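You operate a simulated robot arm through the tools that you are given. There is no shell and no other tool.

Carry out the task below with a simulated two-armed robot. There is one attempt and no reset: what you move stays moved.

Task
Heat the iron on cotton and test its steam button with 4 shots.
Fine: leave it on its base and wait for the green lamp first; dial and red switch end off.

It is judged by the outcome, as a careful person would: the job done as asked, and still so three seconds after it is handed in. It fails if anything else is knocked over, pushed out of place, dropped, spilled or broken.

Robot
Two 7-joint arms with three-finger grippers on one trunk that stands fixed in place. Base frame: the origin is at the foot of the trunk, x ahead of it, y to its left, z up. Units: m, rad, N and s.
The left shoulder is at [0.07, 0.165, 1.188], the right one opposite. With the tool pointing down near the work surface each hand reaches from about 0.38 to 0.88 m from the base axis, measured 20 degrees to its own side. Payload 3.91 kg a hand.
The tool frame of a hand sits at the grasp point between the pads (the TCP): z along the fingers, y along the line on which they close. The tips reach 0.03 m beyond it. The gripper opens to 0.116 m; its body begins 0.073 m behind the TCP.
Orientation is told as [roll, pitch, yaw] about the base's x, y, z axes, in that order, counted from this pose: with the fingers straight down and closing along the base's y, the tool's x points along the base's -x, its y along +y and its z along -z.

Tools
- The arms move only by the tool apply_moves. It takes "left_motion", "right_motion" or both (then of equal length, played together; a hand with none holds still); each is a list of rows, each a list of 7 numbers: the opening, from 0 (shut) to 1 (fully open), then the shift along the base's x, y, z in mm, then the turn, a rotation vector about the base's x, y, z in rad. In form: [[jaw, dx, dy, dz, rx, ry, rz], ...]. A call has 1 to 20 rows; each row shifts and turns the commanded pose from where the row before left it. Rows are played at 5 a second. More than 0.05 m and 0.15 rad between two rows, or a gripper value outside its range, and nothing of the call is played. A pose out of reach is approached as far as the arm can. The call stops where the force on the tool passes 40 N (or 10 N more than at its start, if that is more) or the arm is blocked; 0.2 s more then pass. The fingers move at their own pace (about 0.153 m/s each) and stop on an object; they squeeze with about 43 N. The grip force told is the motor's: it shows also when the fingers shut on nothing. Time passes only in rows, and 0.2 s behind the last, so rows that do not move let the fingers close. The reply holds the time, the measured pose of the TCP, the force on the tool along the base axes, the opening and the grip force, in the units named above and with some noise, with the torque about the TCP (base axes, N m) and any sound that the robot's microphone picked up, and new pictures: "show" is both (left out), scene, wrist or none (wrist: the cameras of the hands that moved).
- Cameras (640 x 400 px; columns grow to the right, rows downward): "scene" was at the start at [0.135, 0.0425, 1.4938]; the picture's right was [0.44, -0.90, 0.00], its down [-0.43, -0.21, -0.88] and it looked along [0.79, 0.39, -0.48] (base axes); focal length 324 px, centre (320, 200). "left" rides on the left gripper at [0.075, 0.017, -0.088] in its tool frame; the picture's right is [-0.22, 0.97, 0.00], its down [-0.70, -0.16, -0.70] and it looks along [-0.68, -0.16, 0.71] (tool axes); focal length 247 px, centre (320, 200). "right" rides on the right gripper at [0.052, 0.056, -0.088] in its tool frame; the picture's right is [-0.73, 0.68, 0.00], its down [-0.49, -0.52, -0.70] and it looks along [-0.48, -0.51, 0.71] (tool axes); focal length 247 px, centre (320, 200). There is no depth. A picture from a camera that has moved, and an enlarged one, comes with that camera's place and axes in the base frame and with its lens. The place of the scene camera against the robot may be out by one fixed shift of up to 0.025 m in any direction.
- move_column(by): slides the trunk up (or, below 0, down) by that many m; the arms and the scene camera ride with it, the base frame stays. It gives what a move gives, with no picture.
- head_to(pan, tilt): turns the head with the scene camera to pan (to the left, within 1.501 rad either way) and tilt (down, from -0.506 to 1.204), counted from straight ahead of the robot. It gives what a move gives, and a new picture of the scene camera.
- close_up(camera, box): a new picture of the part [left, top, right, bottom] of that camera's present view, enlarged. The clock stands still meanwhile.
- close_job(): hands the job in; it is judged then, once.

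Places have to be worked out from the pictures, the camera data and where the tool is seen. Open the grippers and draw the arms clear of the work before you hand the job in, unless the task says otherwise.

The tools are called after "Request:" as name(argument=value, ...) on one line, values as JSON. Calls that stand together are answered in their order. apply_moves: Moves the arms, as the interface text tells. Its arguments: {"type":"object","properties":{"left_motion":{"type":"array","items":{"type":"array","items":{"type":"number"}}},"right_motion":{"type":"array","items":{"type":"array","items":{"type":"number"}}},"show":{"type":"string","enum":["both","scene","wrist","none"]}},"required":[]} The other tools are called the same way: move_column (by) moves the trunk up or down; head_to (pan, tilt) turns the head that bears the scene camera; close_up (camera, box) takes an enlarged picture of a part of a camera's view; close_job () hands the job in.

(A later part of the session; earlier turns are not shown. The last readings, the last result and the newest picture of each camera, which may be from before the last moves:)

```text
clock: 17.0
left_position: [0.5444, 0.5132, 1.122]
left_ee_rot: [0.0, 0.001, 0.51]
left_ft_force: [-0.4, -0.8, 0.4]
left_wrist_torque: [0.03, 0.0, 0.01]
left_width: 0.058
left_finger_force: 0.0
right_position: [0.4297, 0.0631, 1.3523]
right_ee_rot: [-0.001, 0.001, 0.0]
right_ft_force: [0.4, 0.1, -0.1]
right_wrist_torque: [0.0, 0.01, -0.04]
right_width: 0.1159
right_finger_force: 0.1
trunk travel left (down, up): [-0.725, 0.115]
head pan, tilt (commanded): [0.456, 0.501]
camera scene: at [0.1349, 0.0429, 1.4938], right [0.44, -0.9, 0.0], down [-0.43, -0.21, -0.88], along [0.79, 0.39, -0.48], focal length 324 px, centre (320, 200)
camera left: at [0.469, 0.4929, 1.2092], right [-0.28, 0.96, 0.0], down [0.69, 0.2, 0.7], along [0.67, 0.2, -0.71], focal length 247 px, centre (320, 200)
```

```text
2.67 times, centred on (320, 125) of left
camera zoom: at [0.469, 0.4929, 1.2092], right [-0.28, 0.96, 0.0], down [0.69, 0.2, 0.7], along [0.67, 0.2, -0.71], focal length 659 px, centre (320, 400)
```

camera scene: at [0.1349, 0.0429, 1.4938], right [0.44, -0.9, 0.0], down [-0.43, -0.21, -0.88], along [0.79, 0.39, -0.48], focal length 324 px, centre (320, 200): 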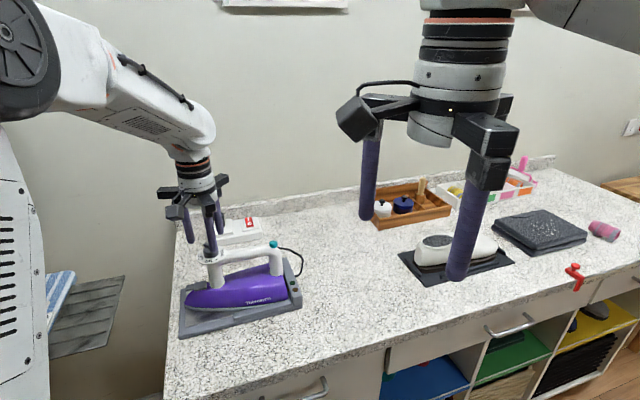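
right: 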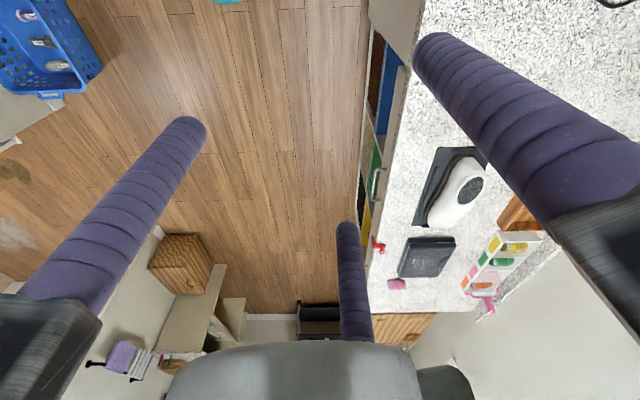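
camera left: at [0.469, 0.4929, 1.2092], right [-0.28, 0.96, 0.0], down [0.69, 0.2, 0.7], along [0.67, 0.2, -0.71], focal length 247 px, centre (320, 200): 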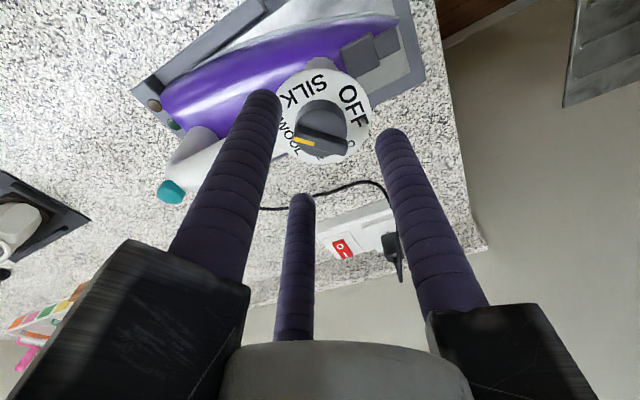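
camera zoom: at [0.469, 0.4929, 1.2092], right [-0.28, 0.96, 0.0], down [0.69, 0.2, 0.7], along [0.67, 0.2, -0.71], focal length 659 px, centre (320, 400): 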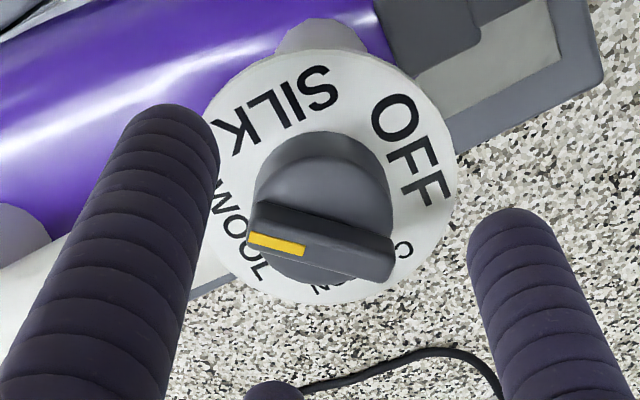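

The iron stayed put; the pointer sits between SILK and WOOL and the tool axis is still over the knob. I descend 30 mm again, grip, and turn counter-clockwise in steps.

Request:
apply_moves(left_motion=[[0.5, 0, 0, -15, 0, 0, 0], [0.5, 0, 0, -15, 0, 0, 0], [0.4, 0, 0, 0, 0, 0, 0], [0.33, 0, 0, 0, 0, 0, 0], [0.25, 0, 0, 0, 0, 0, 0], [0.2, 0, 0, 0, 0, 0, 0], [0.2, 0, 0, 0, 0, 0, 0.12], [0.2, 0, 0, 0, 0, 0, 0.12], [0.2, 0, 0, 0, 0, 0, 0.12], [0.2, 0, 0, 0, 0, 0, 0.12], [0.2, 0, 0, 0, 0, 0, 0.12], [0.2, 0, 0, 0, 0, 0, 0.12], [0.2, 0, 0, 0, 0, 0, 0]], show="wrist")

Request:
close_up(camera="left", box=[230, 80, 410, 230])

```text
clock: 19.8
left_position: [0.5451, 0.5132, 1.0906]
left_ee_rot: [-0.001, 0.001, 1.237]
left_ft_force: [1.1, -2.3, 0.2]
left_wrist_torque: [-0.16, -0.15, -0.03]
left_width: 0.0309
left_finger_force: 42.7
right_position: [0.43, 0.0621, 1.3521]
right_ee_rot: [-0.001, 0.001, 0.0]
right_ft_force: [0.2, 0.2, 0.1]
right_wrist_torque: [0.0, 0.01, 0.01]
right_width: 0.1157
right_finger_force: 0.0
trunk travel left (down, up): [-0.725, 0.115]
head pan, tilt (commanded): [0.456, 0.501]
camera left: at [0.5019, 0.4485, 1.1792], right [-0.85, 0.53, 0.0], down [0.38, 0.6, 0.7], along [0.37, 0.59, -0.71], focal length 247 px, centre (320, 200)
```

left: 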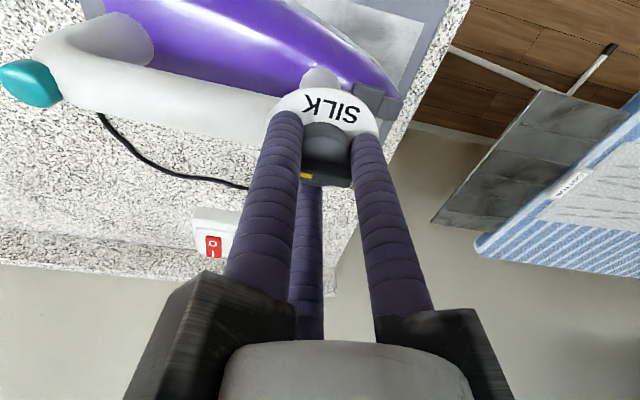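

```text
2.67 times, centred on (320, 155) of left
camera zoom: at [0.5019, 0.4485, 1.1792], right [-0.85, 0.53, 0.0], down [0.38, 0.6, 0.7], along [0.37, 0.59, -0.71], focal length 659 px, centre (320, 320)
```

zoom: 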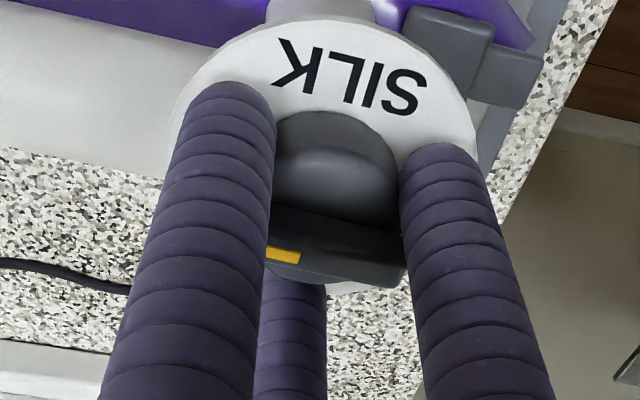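

The knob follows again with little torque. I keep turning toward COTTON.

Request:
apply_moves(left_motion=[[0.2, 0, 0, 0, 0, 0, 0.12], [0.2, 0, 0, 0, 0, 0, 0.12], [0.2, 0, 0, 0, 0, 0, 0.12], [0.2, 0, 0, 0, 0, 0, 0.12], [0.2, 0, 0, 0, 0, 0, 0.12], [0.2, 0, 0, 0, 0, 0, 0.12], [0.2, 0, 0, 0, 0, 0, 0.12], [0.2, 0, 0, 0, 0, 0, 0.12], [0.2, 0, 0, 0, 0, 0, 0]], show="wrist")

Request:
close_up(camera="left", box=[230, 80, 410, 230])

```text
clock: 21.8
left_position: [0.5449, 0.5145, 1.0906]
left_ee_rot: [-0.001, -0.001, 2.194]
left_ft_force: [0.8, 0.5, -0.4]
left_wrist_torque: [0.07, 0.02, -0.01]
left_width: 0.0309
left_finger_force: 43.5
right_position: [0.43, 0.0645, 1.353]
right_ee_rot: [0.0, 0.002, 0.0]
right_ft_force: [-0.4, -0.5, -0.2]
right_wrist_torque: [0.01, 0.01, 0.02]
right_width: 0.1159
right_finger_force: 0.2
trunk travel left (down, up): [-0.725, 0.115]
head pan, tilt (commanded): [0.456, 0.501]
camera left: at [0.5727, 0.4441, 1.1793], right [-0.92, -0.39, 0.0], down [-0.28, 0.66, 0.7], along [-0.27, 0.64, -0.71], focal length 247 px, centre (320, 200)
```

left: 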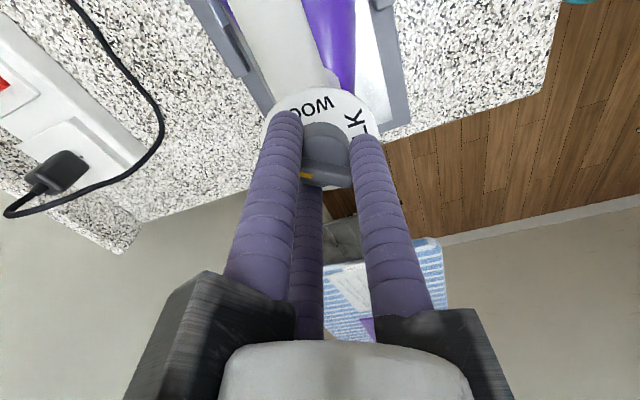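

```text
2.67 times, centred on (320, 155) of left
camera zoom: at [0.5727, 0.4441, 1.1793], right [-0.92, -0.39, 0.0], down [-0.28, 0.66, 0.7], along [-0.27, 0.64, -0.71], focal length 659 px, centre (320, 320)
```

zoom: 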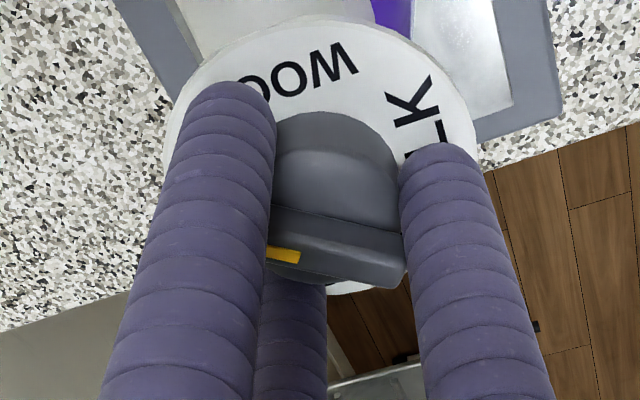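

The pointer is past WOOL; COTTON should be about 0.6 rad further. I continue in smaller steps, watching for the end stop.

Request:
apply_moves(left_motion=[[0.2, 0, 0, 0, 0, 0, 0.1], [0.2, 0, 0, 0, 0, 0, 0.1], [0.2, 0, 0, 0, 0, 0, 0.1], [0.2, 0, 0, 0, 0, 0, 0.1], [0.2, 0, 0, 0, 0, 0, 0.06], [0.2, 0, 0, 0, 0, 0, 0]], show="wrist")

Request:
close_up(camera="left", box=[230, 80, 410, 230])

```text
clock: 23.2
left_position: [0.5445, 0.5147, 1.0903]
left_ee_rot: [0.0, 0.0, 2.655]
left_ft_force: [1.0, 2.8, 2.5]
left_wrist_torque: [0.19, 0.12, 0.0]
left_width: 0.031
left_finger_force: 42.8
right_position: [0.4284, 0.0625, 1.352]
right_ee_rot: [-0.001, 0.0, 0.0]
right_ft_force: [-1.2, 0.3, -0.1]
right_wrist_torque: [0.01, 0.01, 0.0]
right_width: 0.1158
right_finger_force: 0.1
trunk travel left (down, up): [-0.725, 0.115]
head pan, tilt (commanded): [0.456, 0.501]
camera left: at [0.6005, 0.4645, 1.1793], right [-0.65, -0.76, 0.0], down [-0.54, 0.47, 0.7], along [-0.53, 0.46, -0.71], focal length 247 px, centre (320, 200)
```

left: 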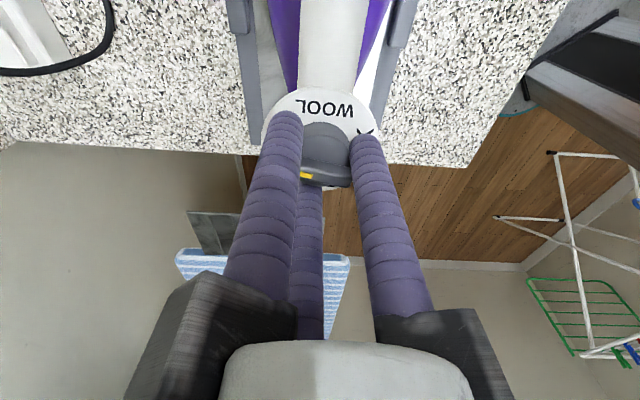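

```text
2.67 times, centred on (320, 155) of left
camera zoom: at [0.6005, 0.4645, 1.1793], right [-0.65, -0.76, 0.0], down [-0.54, 0.47, 0.7], along [-0.53, 0.46, -0.71], focal length 659 px, centre (320, 320)
```

zoom: 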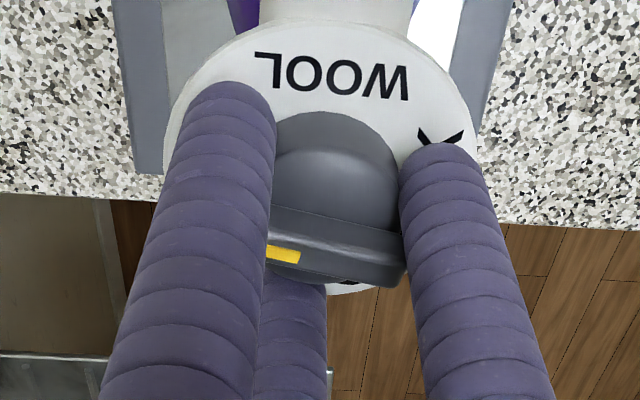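

By dead reckoning the dial has turned about 4.55 of the 4.71 rad to COTTON. I add small turns and watch the torque for the stop.

Request:
apply_moves(left_motion=[[0.2, 0, 0, 0, 0, 0, 0.05], [0.2, 0, 0, 0, 0, 0, 0.05], [0.2, 0, 0, 0, 0, 0, 0.05], [0.2, 0, 0, 0, 0, 0, 0]], show="wrist")

Request:
close_up(camera="left", box=[230, 80, 410, 230])

```text
clock: 24.2
left_position: [0.5445, 0.514, 1.0922]
left_ee_rot: [0.001, 0.0, 2.805]
left_ft_force: [-0.3, 3.6, 4.5]
left_wrist_torque: [0.09, -0.01, -0.05]
left_width: 0.0307
left_finger_force: 43.3
right_position: [0.4284, 0.0632, 1.3524]
right_ee_rot: [0.0, 0.0, 0.0]
right_ft_force: [0.8, -0.4, -0.5]
right_wrist_torque: [-0.04, 0.02, 0.03]
right_width: 0.116
right_finger_force: 0.0
trunk travel left (down, up): [-0.725, 0.115]
head pan, tilt (commanded): [0.456, 0.501]
camera left: at [0.607, 0.4733, 1.1793], right [-0.53, -0.85, 0.0], down [-0.6, 0.38, 0.7], along [-0.59, 0.37, -0.71], focal length 247 px, centre (320, 200)
```

left: 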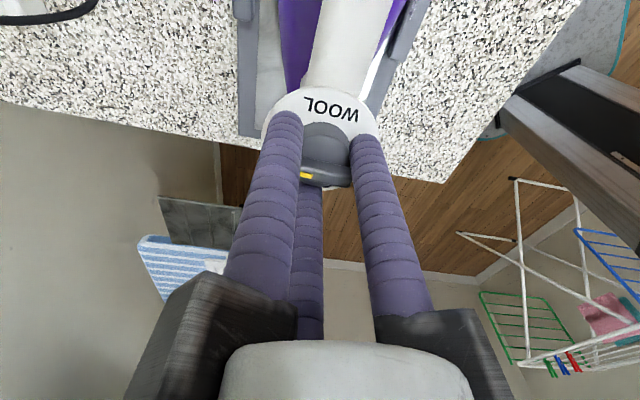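

```text
2.67 times, centred on (320, 155) of left
camera zoom: at [0.607, 0.4733, 1.1793], right [-0.53, -0.85, 0.0], down [-0.6, 0.38, 0.7], along [-0.59, 0.37, -0.71], focal length 659 px, centre (320, 320)
```

zoom: 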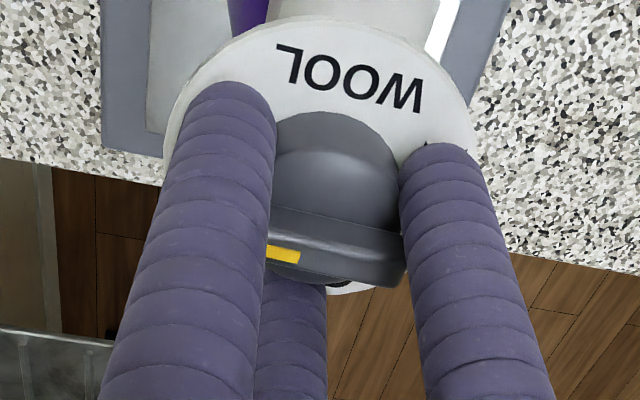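

The pointer's offset from the label now matches what it was at OFF, so it should be on COTTON. I release, rise and unwind the wrist to inspect it.

Request:
apply_moves(left_motion=[[0.5, 0, 0, 0, 0, 0, 0], [0.5, 0, 0, 0, 0, 0, 0], [0.6, 0, 0, 15, 0, 0, 0], [0.6, 0, 0, 20, 0, 0, 0], [0.6, 0, 0, 10, 0, 0, -0.15], [0.6, 0, 0, 10, 0, 0, -0.15], [0.6, 0, 0, 10, 0, 0, -0.15], [0.6, 0, 0, 10, 0, 0, -0.15], [0.6, 0, 0, 0, 0, 0, -0.15], [0.6, 0, 0, 0, 0, 0, -0.15], [0.6, 0, 0, 0, 0, 0, -0.15], [0.6, 0, 0, 0, 0, 0, -0.15], [0.6, 0, 0, 0, 0, 0, -0.15], [0.6, 0, 0, 0, 0, 0, -0.15], [0.6, 0, 0, 0, 0, 0, -0.15], [0.6, 0, 0, 0, 0, 0, -0.15], [0.6, 0, 0, 0, 0, 0, -0.15], [0.6, 0, 0, 0, 0, 0, -0.15], [0.6, 0, 0, 0, 0, 0, -0.15]], show="both")

Request:
close_up(camera="left", box=[250, 20, 400, 150])

Request:
close_up(camera="scene", box=[170, 220, 310, 310])

```text
clock: 28.2
left_position: [0.5429, 0.5144, 1.1664]
left_ee_rot: [0.001, -0.002, 0.55]
left_ft_force: [-0.1, 0.7, 0.4]
left_wrist_torque: [0.0, -0.01, 0.0]
left_width: 0.0699
left_finger_force: 0.1
right_position: [0.4295, 0.0624, 1.3516]
right_ee_rot: [0.001, 0.0, 0.001]
right_ft_force: [-1.1, 0.5, 0.3]
right_wrist_torque: [-0.01, 0.0, 0.01]
right_width: 0.1161
right_finger_force: 0.1
trunk travel left (down, up): [-0.725, 0.115]
head pan, tilt (commanded): [0.456, 0.501]
camera scene: at [0.1349, 0.0428, 1.4938], right [0.44, -0.9, 0.0], down [-0.43, -0.21, -0.88], along [0.79, 0.39, -0.48], focal length 324 px, centre (320, 200)
camera left: at [0.4692, 0.4901, 1.2543], right [-0.32, 0.95, 0.0], down [0.68, 0.23, 0.7], along [0.66, 0.22, -0.71], focal length 247 px, centre (320, 200)
```

scene: 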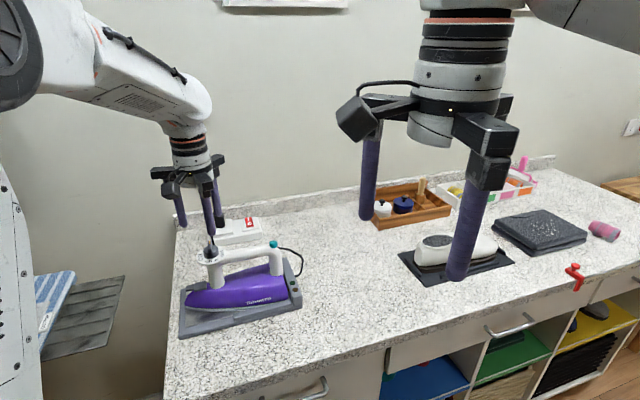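
left: 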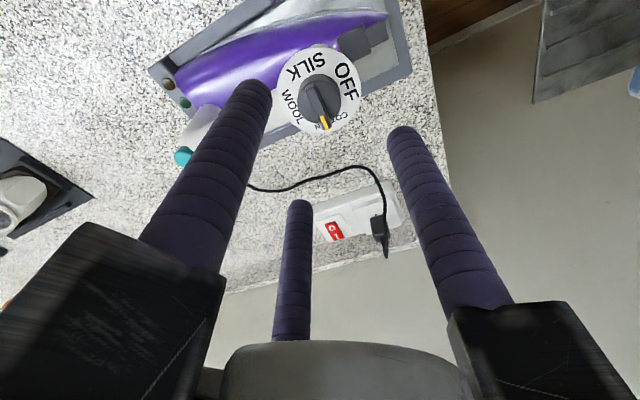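

```text
3.08 times, centred on (325, 85) of left
camera zoom: at [0.4692, 0.4901, 1.2543], right [-0.32, 0.95, 0.0], down [0.68, 0.23, 0.7], along [0.66, 0.22, -0.71], focal length 760 px, centre (305, 554)
```

zoom: 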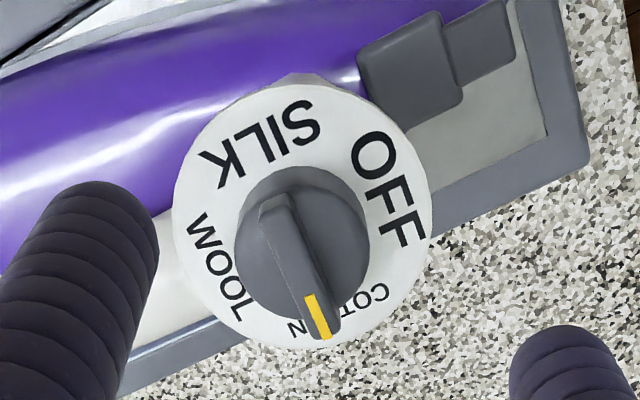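

```text
4.44 times, centred on (240, 265) of scene
camera zoom: at [0.1349, 0.0428, 1.4938], right [0.44, -0.9, 0.0], down [-0.43, -0.21, -0.88], along [0.79, 0.39, -0.48], focal length 1438 px, centre (676, -89)
```

zoom: 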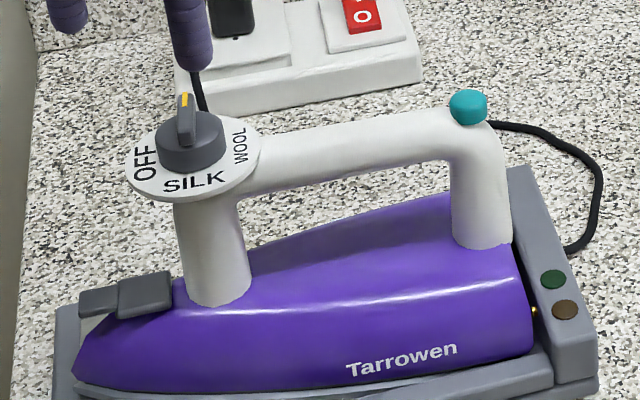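

The yellow pointer now lies across COTTON and the iron has not moved. Next I raise the left hand, straighten its yaw and swing it, tilted outward, to a look-out point near the red switch.

Request:
apply_moves(left_motion=[[0.3, 0, 0, 20, 0, 0, -0.1375], [0.1, 0, 0, 20, 0, 0, -0.1375], [0, 0, 0, 20, 0, 0, -0.1375], [0, 0, 0, 20, 0, 0, -0.1375], [0, 40, 16, -20, 0.0817, -0.1258, 0], [0, 40, 16, -20, 0.0817, -0.1258, 0], [0, 40, 16, -20, 0.0817, -0.1258, 0], [0, 40, 16, -20, 0.0817, -0.1258, 0], [0, 40, 16, -20, 0, 0, 0], [0, 40, 16, -20, 0, 0, 0], [0, 0, 0, 0, 0, 0, 0]], show="both")

```text
clock: 30.6
left_position: [0.7829, 0.6062, 1.1279]
left_ee_rot: [0.354, -0.498, -0.085]
left_ft_force: [-0.3, -0.3, 0.1]
left_wrist_torque: [0.03, -0.01, 0.03]
left_width: 0.009
left_finger_force: 43.0
right_position: [0.4279, 0.0617, 1.3516]
right_ee_rot: [0.002, -0.002, -0.001]
right_ft_force: [-0.8, -0.2, 0.5]
right_wrist_torque: [0.03, -0.03, 0.0]
right_width: 0.1163
right_finger_force: 0.1
trunk travel left (down, up): [-0.725, 0.115]
head pan, tilt (commanded): [0.456, 0.501]
camera scene: at [0.1333, 0.0416, 1.494], right [0.44, -0.9, 0.0], down [-0.43, -0.21, -0.88], along [0.79, 0.39, -0.48], focal length 324 px, centre (320, 200)
camera left: at [0.673, 0.6017, 1.1701], right [0.11, 0.91, 0.4], down [0.29, -0.42, 0.86], along [0.95, 0.02, -0.31], focal length 247 px, centre (320, 200)
```

scene: 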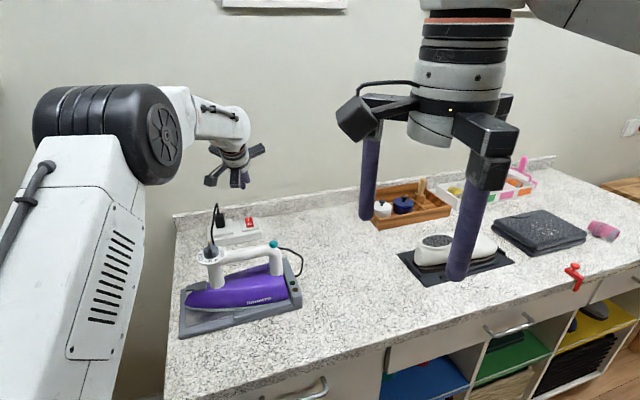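
left: 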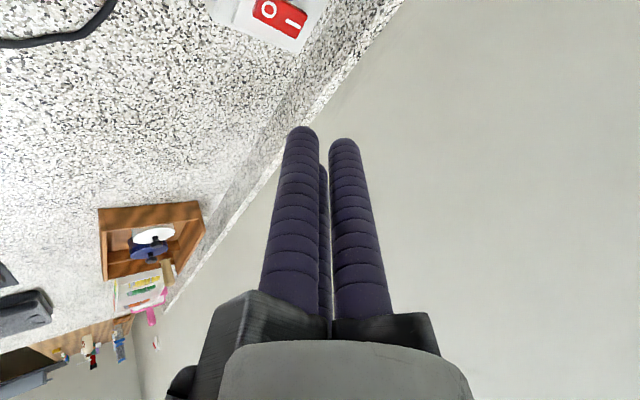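

The rocker is now triangulated near [0.845, 0.6455, 0.928]. Before going closer I check how high the plug and its cord loop stand beside it.

Request:
close_up(camera="scene", box=[190, 130, 290, 260])

Request:
close_up(camera="left", box=[200, 0, 360, 100])

```text
3.08 times, centred on (240, 195) of scene
camera zoom: at [0.1333, 0.0416, 1.494], right [0.44, -0.9, 0.0], down [-0.43, -0.21, -0.88], along [0.79, 0.39, -0.48], focal length 995 px, centre (566, 215)
```

zoom: 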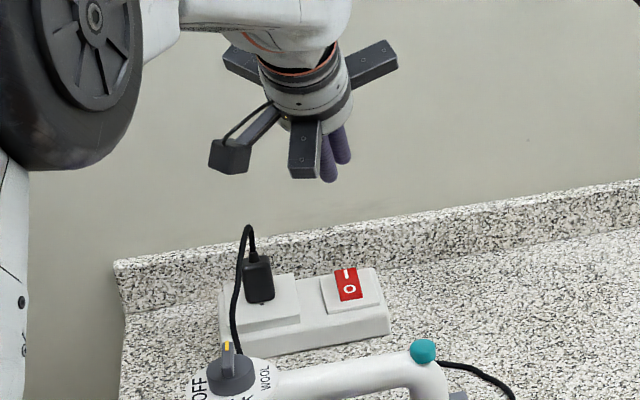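

```text
4.00 times, centred on (280, 50) of left
camera zoom: at [0.673, 0.6017, 1.1701], right [0.11, 0.91, 0.4], down [0.29, -0.42, 0.86], along [0.95, 0.02, -0.31], focal length 988 px, centre (480, 800)
```

zoom: 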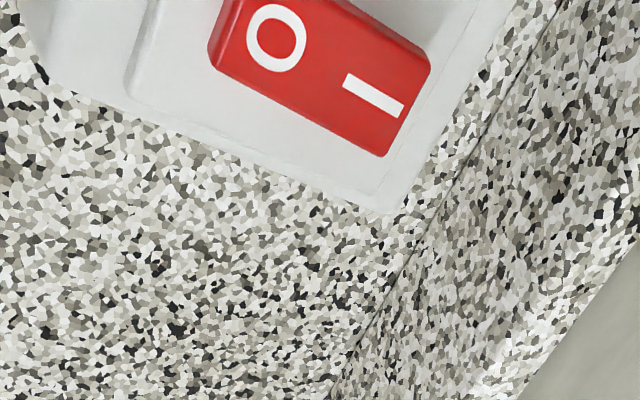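

Plug and cord loop top out near z 1.015 and stay a few cm clear of where the hand will be. I move to hover about 3 cm above the rocker's I end (estimated at [0.853, 0.656]).

Request:
apply_moves(left_motion=[[0, 16.5, 11.6, -32, 0, 0, 0], [0, 16.5, 11.6, -32, 0, 0, 0], [0, 16.5, 11.6, -32, 0, 0, 0], [0, 16.5, 11.7, -32, 0, 0, 0], [0, 0, 0, 0, 0, 0, 0]], show="both")

Request:
close_up(camera="left", box=[200, 0, 420, 160])

Request:
close_up(camera="scene", box=[190, 160, 290, 240])

```text
clock: 31.8
left_position: [0.8492, 0.6545, 1.0024]
left_ee_rot: [0.354, -0.496, -0.087]
left_ft_force: [-1.4, -0.2, 0.1]
left_wrist_torque: [0.0, -0.01, 0.0]
left_width: 0.009
left_finger_force: 42.8
right_position: [0.4292, 0.063, 1.3524]
right_ee_rot: [0.001, -0.003, -0.001]
right_ft_force: [-1.3, -1.0, -0.2]
right_wrist_torque: [0.03, -0.05, -0.01]
right_width: 0.1162
right_finger_force: 0.0
trunk travel left (down, up): [-0.725, 0.115]
head pan, tilt (commanded): [0.456, 0.501]
camera scene: at [0.1335, 0.0417, 1.494], right [0.44, -0.9, 0.0], down [-0.43, -0.21, -0.88], along [0.79, 0.39, -0.48], focal length 324 px, centre (320, 200)
camera left: at [0.7374, 0.6497, 1.044], right [0.11, 0.91, 0.4], down [0.29, -0.42, 0.86], along [0.95, 0.02, -0.31], focal length 247 px, centre (320, 200)
```

scene: 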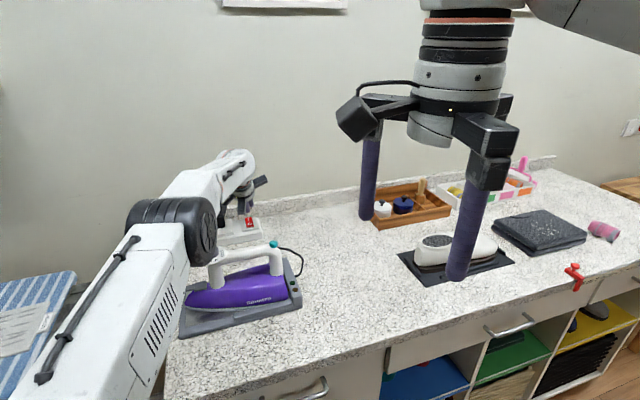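
left: 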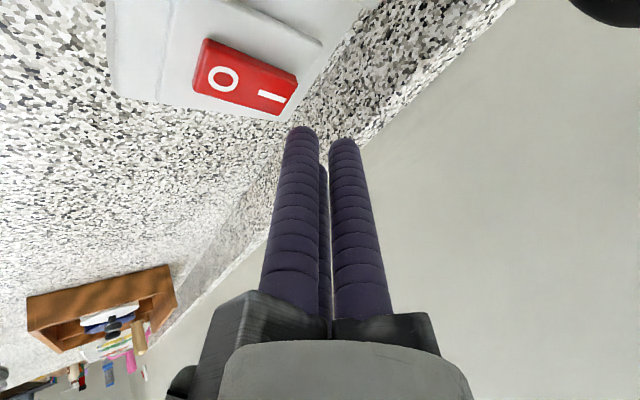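

```text
2.50 times, centred on (310, 80) of left
camera zoom: at [0.7374, 0.6497, 1.044], right [0.11, 0.91, 0.4], down [0.29, -0.42, 0.86], along [0.95, 0.02, -0.31], focal length 617 px, centre (345, 500)
```

zoom: 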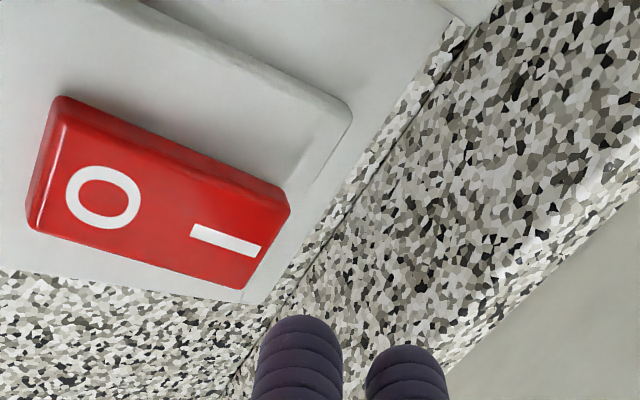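

```text
5.00 times, centred on (240, 200) of scene
camera zoom: at [0.1335, 0.0417, 1.494], right [0.44, -0.9, 0.0], down [-0.43, -0.21, -0.88], along [0.79, 0.39, -0.48], focal length 1617 px, centre (720, 200)
```

zoom: 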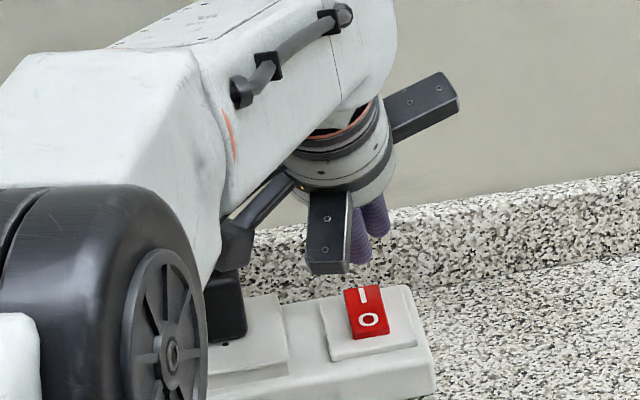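

Tip A of the finger bundle lines up near the I end; the depth estimate leaves me 21–35 mm above it. I lower 16 mm with a small sideways correction and re-measure.

Request:
apply_moves(left_motion=[[0, -1, -2, -8, 0, 0, 0], [0, -1, -2.5, -8, 0, 0, 0], [0, 0, 0, 0, 0, 0, 0]], show="wrist")

Request:
close_up(camera="left", box=[200, 0, 420, 160])

Request:
close_up(camera="scene", box=[230, 190, 270, 220])

```text
clock: 32.6
left_position: [0.8472, 0.6505, 0.9828]
left_ee_rot: [0.355, -0.494, -0.086]
left_ft_force: [0.6, 0.0, 1.0]
left_wrist_torque: [-0.03, 0.03, -0.01]
left_width: 0.009
left_finger_force: 42.8
right_position: [0.43, 0.0631, 1.3529]
right_ee_rot: [-0.001, 0.0, 0.0]
right_ft_force: [0.4, -0.7, -0.3]
right_wrist_torque: [0.01, -0.02, -0.01]
right_width: 0.1159
right_finger_force: 0.1
trunk travel left (down, up): [-0.725, 0.115]
head pan, tilt (commanded): [0.456, 0.501]
camera left: at [0.7375, 0.6461, 1.0246], right [0.11, 0.91, 0.4], down [0.29, -0.42, 0.86], along [0.95, 0.02, -0.31], focal length 247 px, centre (320, 200)
```

left: 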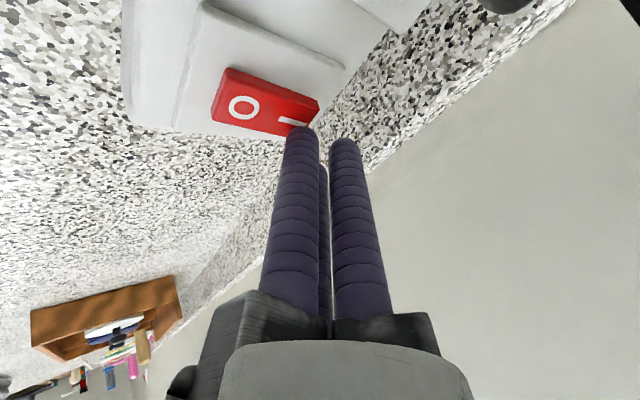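

```text
2.50 times, centred on (310, 80) of left
camera zoom: at [0.7375, 0.6461, 1.0246], right [0.11, 0.91, 0.4], down [0.29, -0.42, 0.86], along [0.95, 0.02, -0.31], focal length 617 px, centre (345, 500)
```

zoom: 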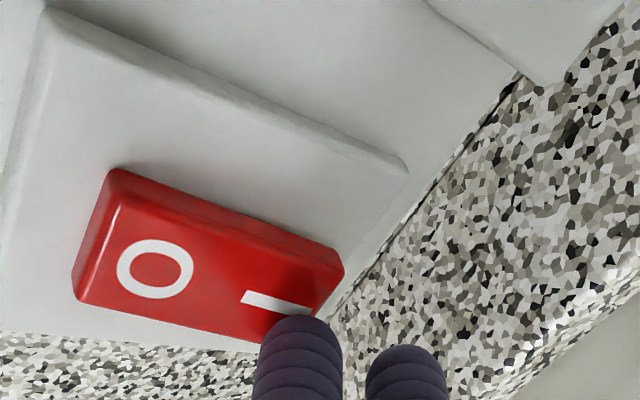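

```text
13.33 times, centred on (250, 205) of scene
camera zoom: at [0.1352, 0.0427, 1.4937], right [0.44, -0.9, 0.0], down [-0.43, -0.21, -0.88], along [0.79, 0.39, -0.48], focal length 4313 px, centre (1253, 133)
```

zoom: 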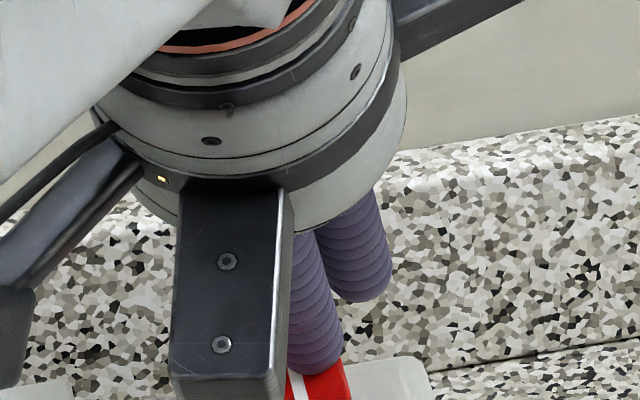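

The finger tip is now about 2–3 mm above the I end of the rocker and nearly over its mark. I nudge slightly back and press down in 2 mm steps, watching force and sound.

Request:
apply_moves(left_motion=[[0, -2, 1, -1, 0, 0, 0], [0, 0, 0, -2, 0, 0, 0], [0, 0, 0, -2, 0, 0, 0], [0, 0, 0, 0, 0, 0, 0]], show="wrist")

Request:
close_up(camera="left", box=[200, 0, 420, 160])

```text
clock: 33.6
left_position: [0.8454, 0.6519, 0.9764]
left_ee_rot: [0.355, -0.496, -0.085]
left_ft_force: [0.3, 0.5, 1.2]
left_wrist_torque: [-0.03, 0.0, -0.02]
left_width: 0.0089
left_finger_force: 42.6
right_position: [0.4296, 0.0642, 1.352]
right_ee_rot: [0.0, 0.002, 0.0]
right_ft_force: [-0.3, 0.0, 0.5]
right_wrist_torque: [0.02, -0.01, 0.03]
right_width: 0.1162
right_finger_force: 0.1
trunk travel left (down, up): [-0.725, 0.115]
head pan, tilt (commanded): [0.456, 0.501]
camera left: at [0.7353, 0.6473, 1.0197], right [0.11, 0.91, 0.4], down [0.29, -0.42, 0.86], along [0.95, 0.02, -0.31], focal length 247 px, centre (320, 200)
```

left: 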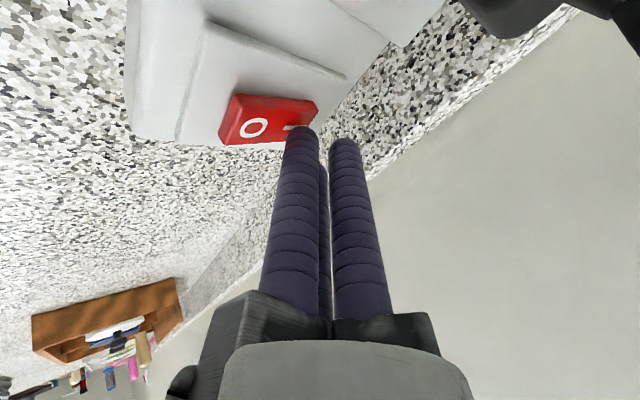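

```text
2.50 times, centred on (310, 80) of left
camera zoom: at [0.7353, 0.6473, 1.0197], right [0.11, 0.91, 0.4], down [0.29, -0.42, 0.86], along [0.95, 0.02, -0.31], focal length 617 px, centre (345, 500)
```

zoom: 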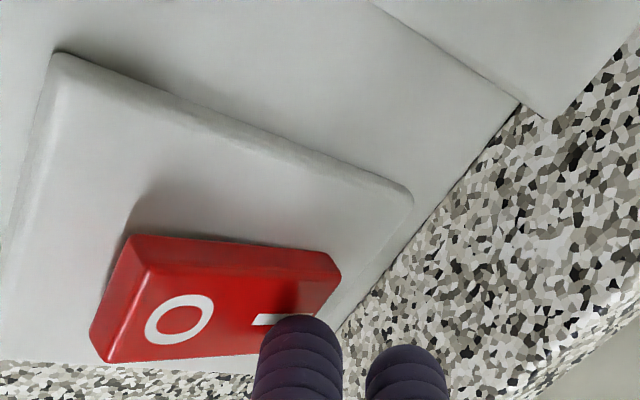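

The rocker has visibly tipped: its O end now stands up and the I end is down. I rise and check that it latched and whether a lamp is lit.

Request:
apply_moves(left_motion=[[0, 0, 0, 15, 0, 0, 0], [0, -5, -3, 25, 0, 0, 0], [0, 0, 0, 0, 0, 0, 0]], show="both")

Request:
close_up(camera="left", box=[200, 0, 420, 160])

Request:
close_up(camera="scene", box=[230, 210, 320, 310])

```text
clock: 34.4
left_position: [0.842, 0.6489, 1.017]
left_ee_rot: [0.354, -0.494, -0.086]
left_ft_force: [-0.1, 0.0, -0.5]
left_wrist_torque: [0.02, 0.02, 0.03]
left_width: 0.0091
left_finger_force: 42.6
right_position: [0.4307, 0.0639, 1.3522]
right_ee_rot: [0.001, -0.002, 0.001]
right_ft_force: [0.3, 0.0, 0.1]
right_wrist_torque: [0.0, -0.02, 0.03]
right_width: 0.1159
right_finger_force: 0.0
trunk travel left (down, up): [-0.725, 0.115]
head pan, tilt (commanded): [0.456, 0.501]
camera scene: at [0.1359, 0.0431, 1.4936], right [0.44, -0.9, 0.0], down [-0.43, -0.21, -0.88], along [0.79, 0.39, -0.48], focal length 324 px, centre (320, 200)
camera left: at [0.7319, 0.6444, 1.0594], right [0.12, 0.91, 0.4], down [0.29, -0.42, 0.86], along [0.95, 0.02, -0.31], focal length 247 px, centre (320, 200)
```

scene: 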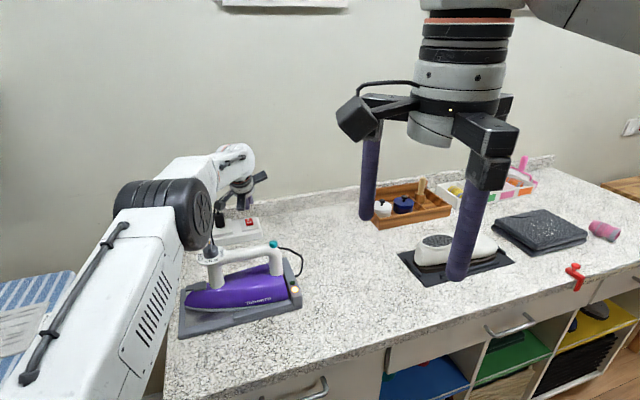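
left: 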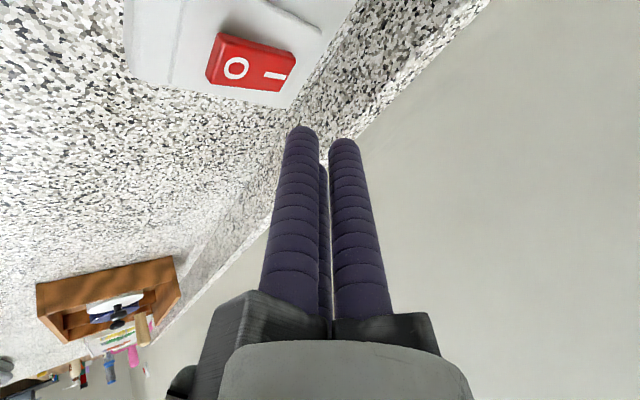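

```text
2.50 times, centred on (310, 80) of left
camera zoom: at [0.7319, 0.6444, 1.0594], right [0.12, 0.91, 0.4], down [0.29, -0.42, 0.86], along [0.95, 0.02, -0.31], focal length 617 px, centre (345, 500)
```

zoom: 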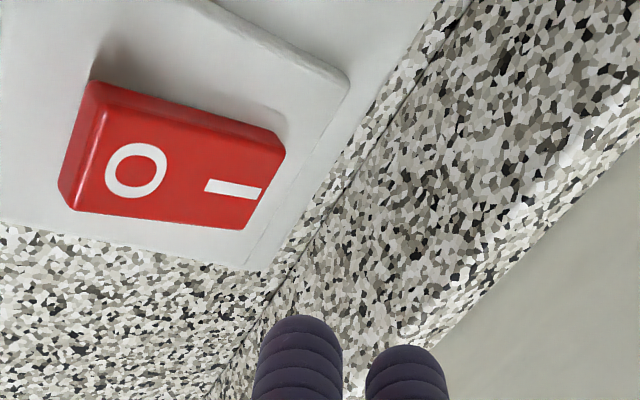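

```text
4.00 times, centred on (275, 260) of scene
camera zoom: at [0.1359, 0.0431, 1.4936], right [0.44, -0.9, 0.0], down [-0.43, -0.21, -0.88], along [0.79, 0.39, -0.48], focal length 1294 px, centre (500, -40)
```

zoom: 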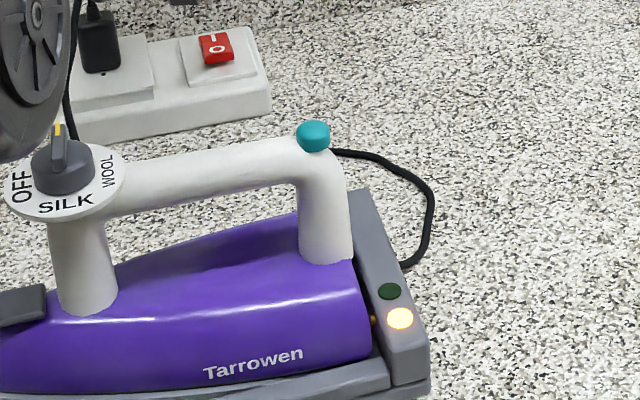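

The amber lamp is lit and the rocker stays on, so the iron is heating. I withdraw up and over to a point above the teal steam button while waiting for green.

Request:
apply_moves(left_motion=[[0, 0, 0, 45, 0, 0, 0], [0, 0, 0, 45, 0, 0, 0], [0, -5, -5, 43, 0, 0, 0], [0, -28, -33, 0, 0, 0, 0], [0, -28, -33, 0, 0, 0, 0], [0, -28, -33, 0, 0, 0, 0], [0, -28, -33, 0, 0, 0, 0], [0, -28, -33, 0, 0, 0, 0], [0, -28, -33, 0, 0, 0, 0], [0, -28, -33, 0, 0, 0, 0], [0, 0, 0, 0, 0, 0, 0]], show="both")

Request:
close_up(camera="scene", box=[170, 160, 320, 310])

```text
clock: 36.8
left_position: [0.641, 0.4143, 1.1501]
left_ee_rot: [0.353, -0.494, -0.084]
left_ft_force: [-0.7, 0.0, -0.6]
left_wrist_torque: [0.0, 0.03, -0.02]
left_width: 0.0092
left_finger_force: 42.5
right_position: [0.4302, 0.0638, 1.3518]
right_ee_rot: [0.001, 0.002, 0.0]
right_ft_force: [0.2, 0.4, 0.2]
right_wrist_torque: [-0.01, 0.03, -0.02]
right_width: 0.1159
right_finger_force: 0.1
trunk travel left (down, up): [-0.725, 0.115]
head pan, tilt (commanded): [0.456, 0.501]
camera scene: at [0.1362, 0.0438, 1.4936], right [0.44, -0.9, 0.0], down [-0.43, -0.21, -0.88], along [0.79, 0.39, -0.48], focal length 324 px, centre (320, 200)
camera left: at [0.5315, 0.4099, 1.1921], right [0.11, 0.91, 0.4], down [0.29, -0.42, 0.86], along [0.95, 0.02, -0.31], focal length 247 px, centre (320, 200)
```

scene: 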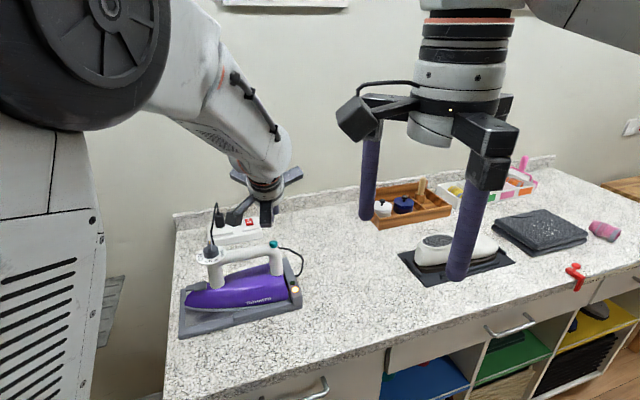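
left: 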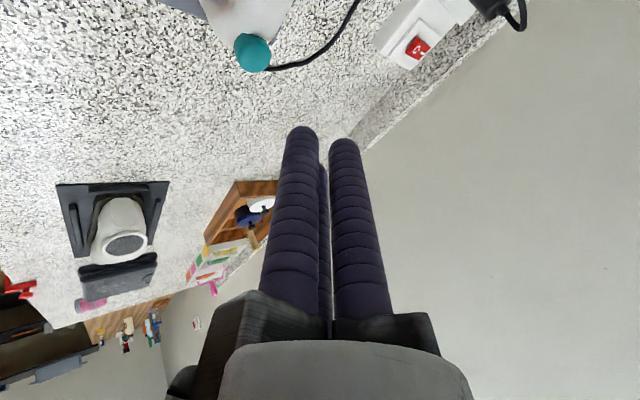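

```text
2.67 times, centred on (245, 235) of scene
camera zoom: at [0.1362, 0.0438, 1.4936], right [0.44, -0.9, 0.0], down [-0.43, -0.21, -0.88], along [0.79, 0.39, -0.48], focal length 863 px, centre (520, 107)
```

zoom: 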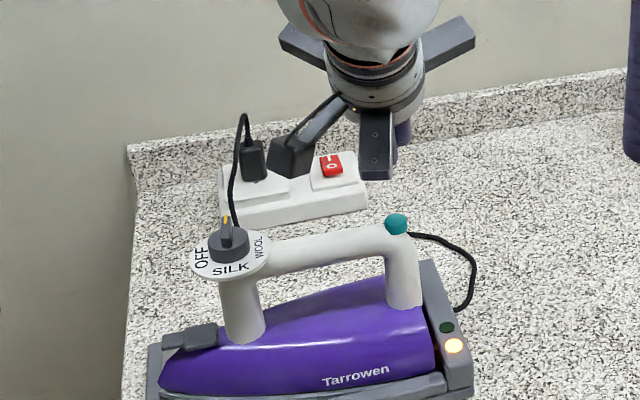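

Amber is still lit and the button triangulates to about [0.640, 0.4126, 1.056]; the hand is almost right over it. I zoom to refine the button position, then keep waiting for green.

Request:
close_up(camera="left", box=[200, 0, 320, 90])

Request:
apply_moves(left_motion=[[0, -1, -1, -10, 0, 0, 0], [0, 0, 0, -10, 0, 0, 0], [0, 0, 0, -8, 0, 0, 0], [0, 0, 0, 0, 0, 0, 0], [0, 0, 0, 0, 0, 0, 0]], show="both")

Request:
close_up(camera="left", box=[200, 0, 400, 150])

Request:
close_up(camera="scene", box=[220, 200, 320, 310])

```text
4.44 times, centred on (260, 45) of left
camera zoom: at [0.5315, 0.4099, 1.1921], right [0.11, 0.91, 0.4], down [0.29, -0.42, 0.86], along [0.95, 0.02, -0.31], focal length 1098 px, centre (587, 889)
```

zoom: 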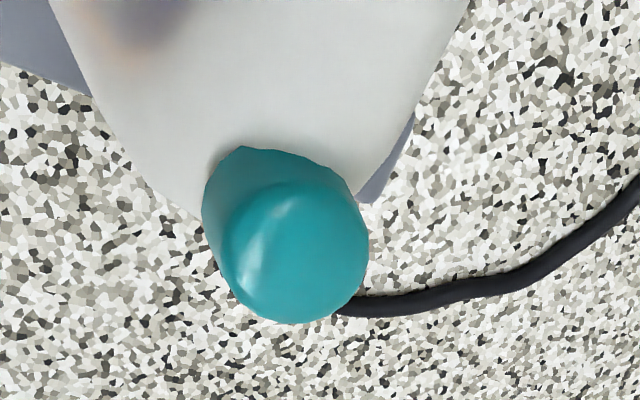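

```text
clock: 38.0
left_position: [0.6393, 0.4122, 1.1223]
left_ee_rot: [0.354, -0.493, -0.087]
left_ft_force: [-0.1, 0.2, -1.0]
left_wrist_torque: [-0.02, 0.01, -0.01]
left_width: 0.009
left_finger_force: 43.4
right_position: [0.4299, 0.0626, 1.3526]
right_ee_rot: [0.0, 0.001, 0.0]
right_ft_force: [-0.1, 0.0, -0.4]
right_wrist_torque: [-0.01, 0.01, 0.02]
right_width: 0.1162
right_finger_force: 0.0
trunk travel left (down, up): [-0.725, 0.115]
head pan, tilt (commanded): [0.456, 0.501]
camera scene: at [0.1352, 0.0427, 1.4937], right [0.44, -0.9, 0.0], down [-0.43, -0.21, -0.88], along [0.79, 0.39, -0.48], focal length 324 px, centre (320, 200)
camera left: at [0.5286, 0.4089, 1.1647], right [0.11, 0.91, 0.4], down [0.29, -0.42, 0.86], along [0.95, 0.02, -0.31], focal length 247 px, centre (320, 200)
```

scene: 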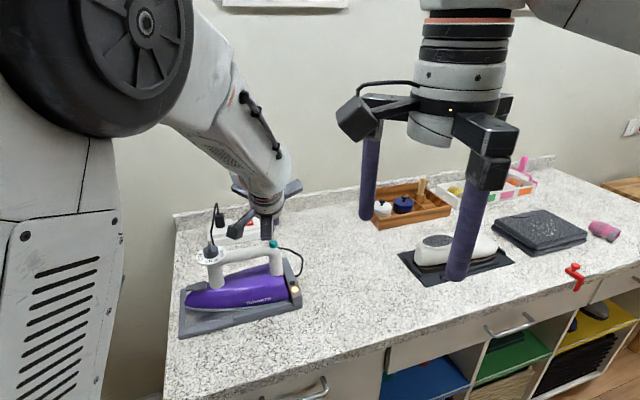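
left: 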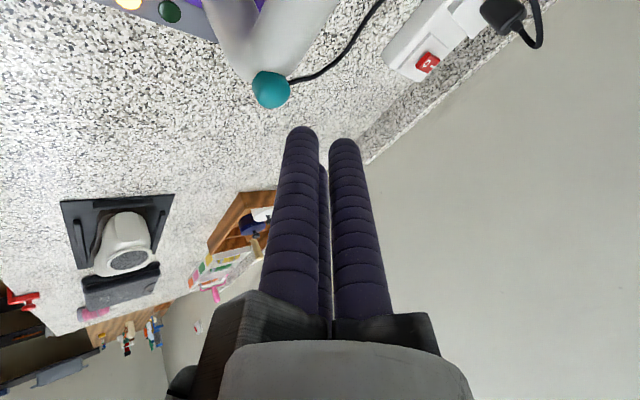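

```text
2.67 times, centred on (300, 75) of left
camera zoom: at [0.5286, 0.4089, 1.1647], right [0.11, 0.91, 0.4], down [0.29, -0.42, 0.86], along [0.95, 0.02, -0.31], focal length 659 px, centre (373, 533)
```

zoom: 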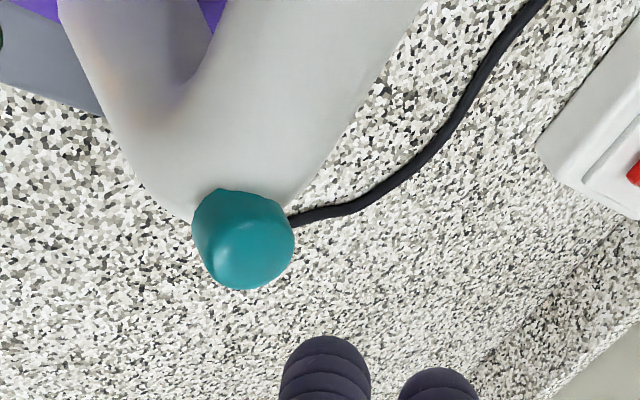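

```text
3.64 times, centred on (270, 255) of scene
camera zoom: at [0.1352, 0.0427, 1.4937], right [0.44, -0.9, 0.0], down [-0.43, -0.21, -0.88], along [0.79, 0.39, -0.48], focal length 1176 px, centre (502, 0)
```

zoom: 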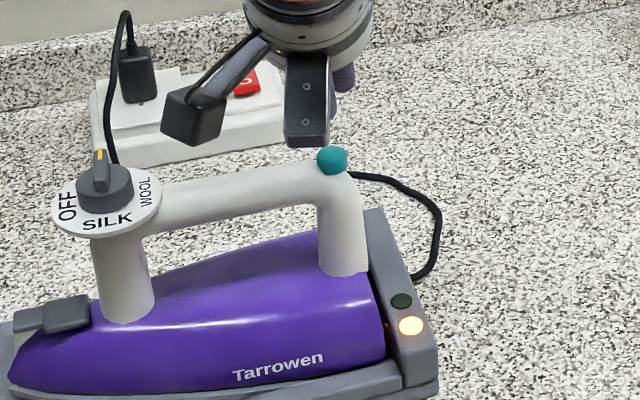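

The button top is about [0.636, 0.412, 1.066], with my fingertip contact point just above it. I shift 3 mm back, lower to about 1 cm above it and wait for the lamp.

Request:
apply_moves(left_motion=[[0, -3, 0, -5, 0, 0, 0], [0, 0, 0, -5, 0, 0, 0], [0, 0, 0, 0, 0, 0, 0], [0, 0, 0, 0, 0, 0, 0], [0, 0, 0, 0, 0, 0, 0], [0, 0, 0, 0, 0, 0, 0], [0, 0, 0, 0, 0, 0, 0], [0, 0, 0, 0, 0, 0, 0], [0, 0, 0, 0, 0, 0, 0], [0, 0, 0, 0, 0, 0, 0], [0, 0, 0, 0, 0, 0, 0], [0, 0, 0, 0, 0, 0, 0], [0, 0, 0, 0, 0, 0, 0], [0, 0, 0, 0, 0, 0, 0], [0, 0, 0, 0, 0, 0, 0], [0, 0, 0, 0, 0, 0, 0], [0, 0, 0, 0, 0, 0, 0], [0, 0, 0, 0, 0, 0, 0], [0, 0, 0, 0, 0, 0, 0], [0, 0, 0, 0, 0, 0, 0]], show="both")

Request:
close_up(camera="left", box=[200, 0, 400, 150])

Request:
close_up(camera="scene", box=[220, 200, 320, 310])

```text
clock: 42.2
left_position: [0.6359, 0.4128, 1.1117]
left_ee_rot: [0.354, -0.495, -0.086]
left_ft_force: [0.0, -0.7, -0.2]
left_wrist_torque: [0.0, -0.01, -0.02]
left_width: 0.0088
left_finger_force: 42.9
right_position: [0.4293, 0.0628, 1.3518]
right_ee_rot: [0.0, -0.001, -0.001]
right_ft_force: [-0.2, 0.6, 0.3]
right_wrist_torque: [0.0, 0.0, 0.01]
right_width: 0.1161
right_finger_force: 0.0
trunk travel left (down, up): [-0.725, 0.115]
head pan, tilt (commanded): [0.456, 0.501]
camera scene: at [0.135, 0.0425, 1.4938], right [0.44, -0.9, 0.0], down [-0.43, -0.21, -0.88], along [0.79, 0.39, -0.48], focal length 324 px, centre (320, 200)
camera left: at [0.5258, 0.4087, 1.1542], right [0.11, 0.91, 0.4], down [0.29, -0.42, 0.86], along [0.95, 0.02, -0.31], focal length 247 px, centre (320, 200)
```

scene: 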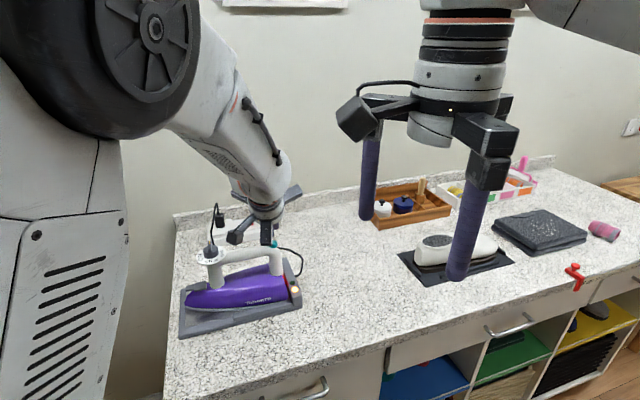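
left: 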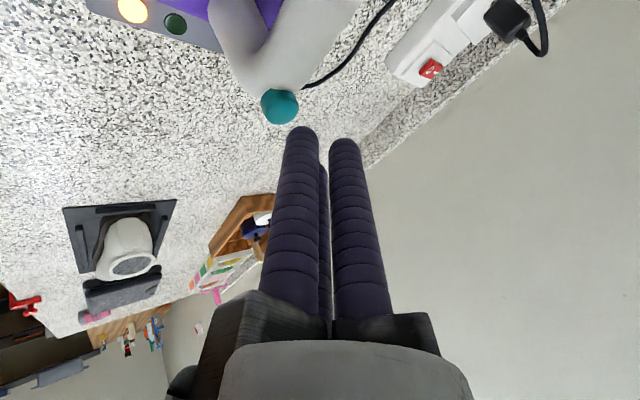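

```text
2.67 times, centred on (300, 75) of left
camera zoom: at [0.5258, 0.4087, 1.1542], right [0.11, 0.91, 0.4], down [0.29, -0.42, 0.86], along [0.95, 0.02, -0.31], focal length 659 px, centre (373, 533)
```

zoom: 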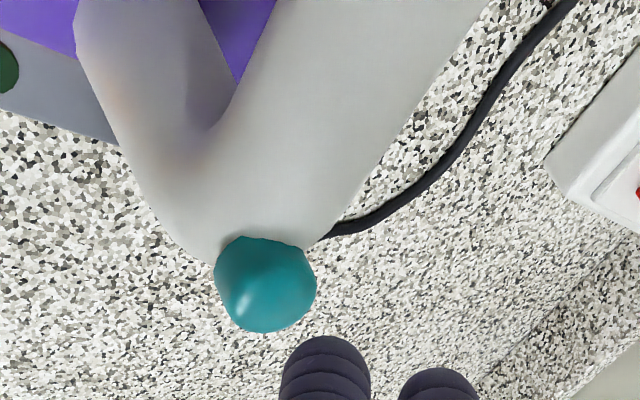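

```text
3.64 times, centred on (270, 255) of scene
camera zoom: at [0.135, 0.0425, 1.4938], right [0.44, -0.9, 0.0], down [-0.43, -0.21, -0.88], along [0.79, 0.39, -0.48], focal length 1176 px, centre (502, 0)
```

zoom: 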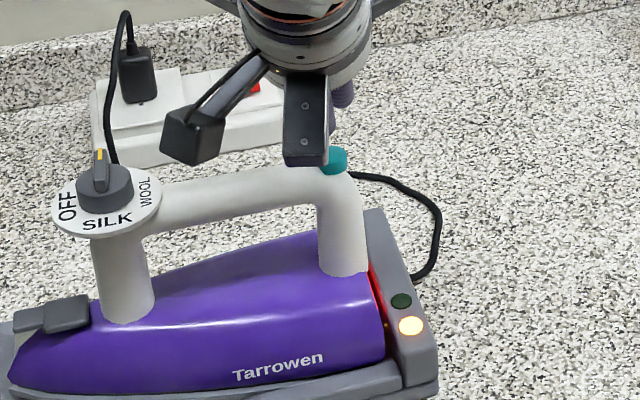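

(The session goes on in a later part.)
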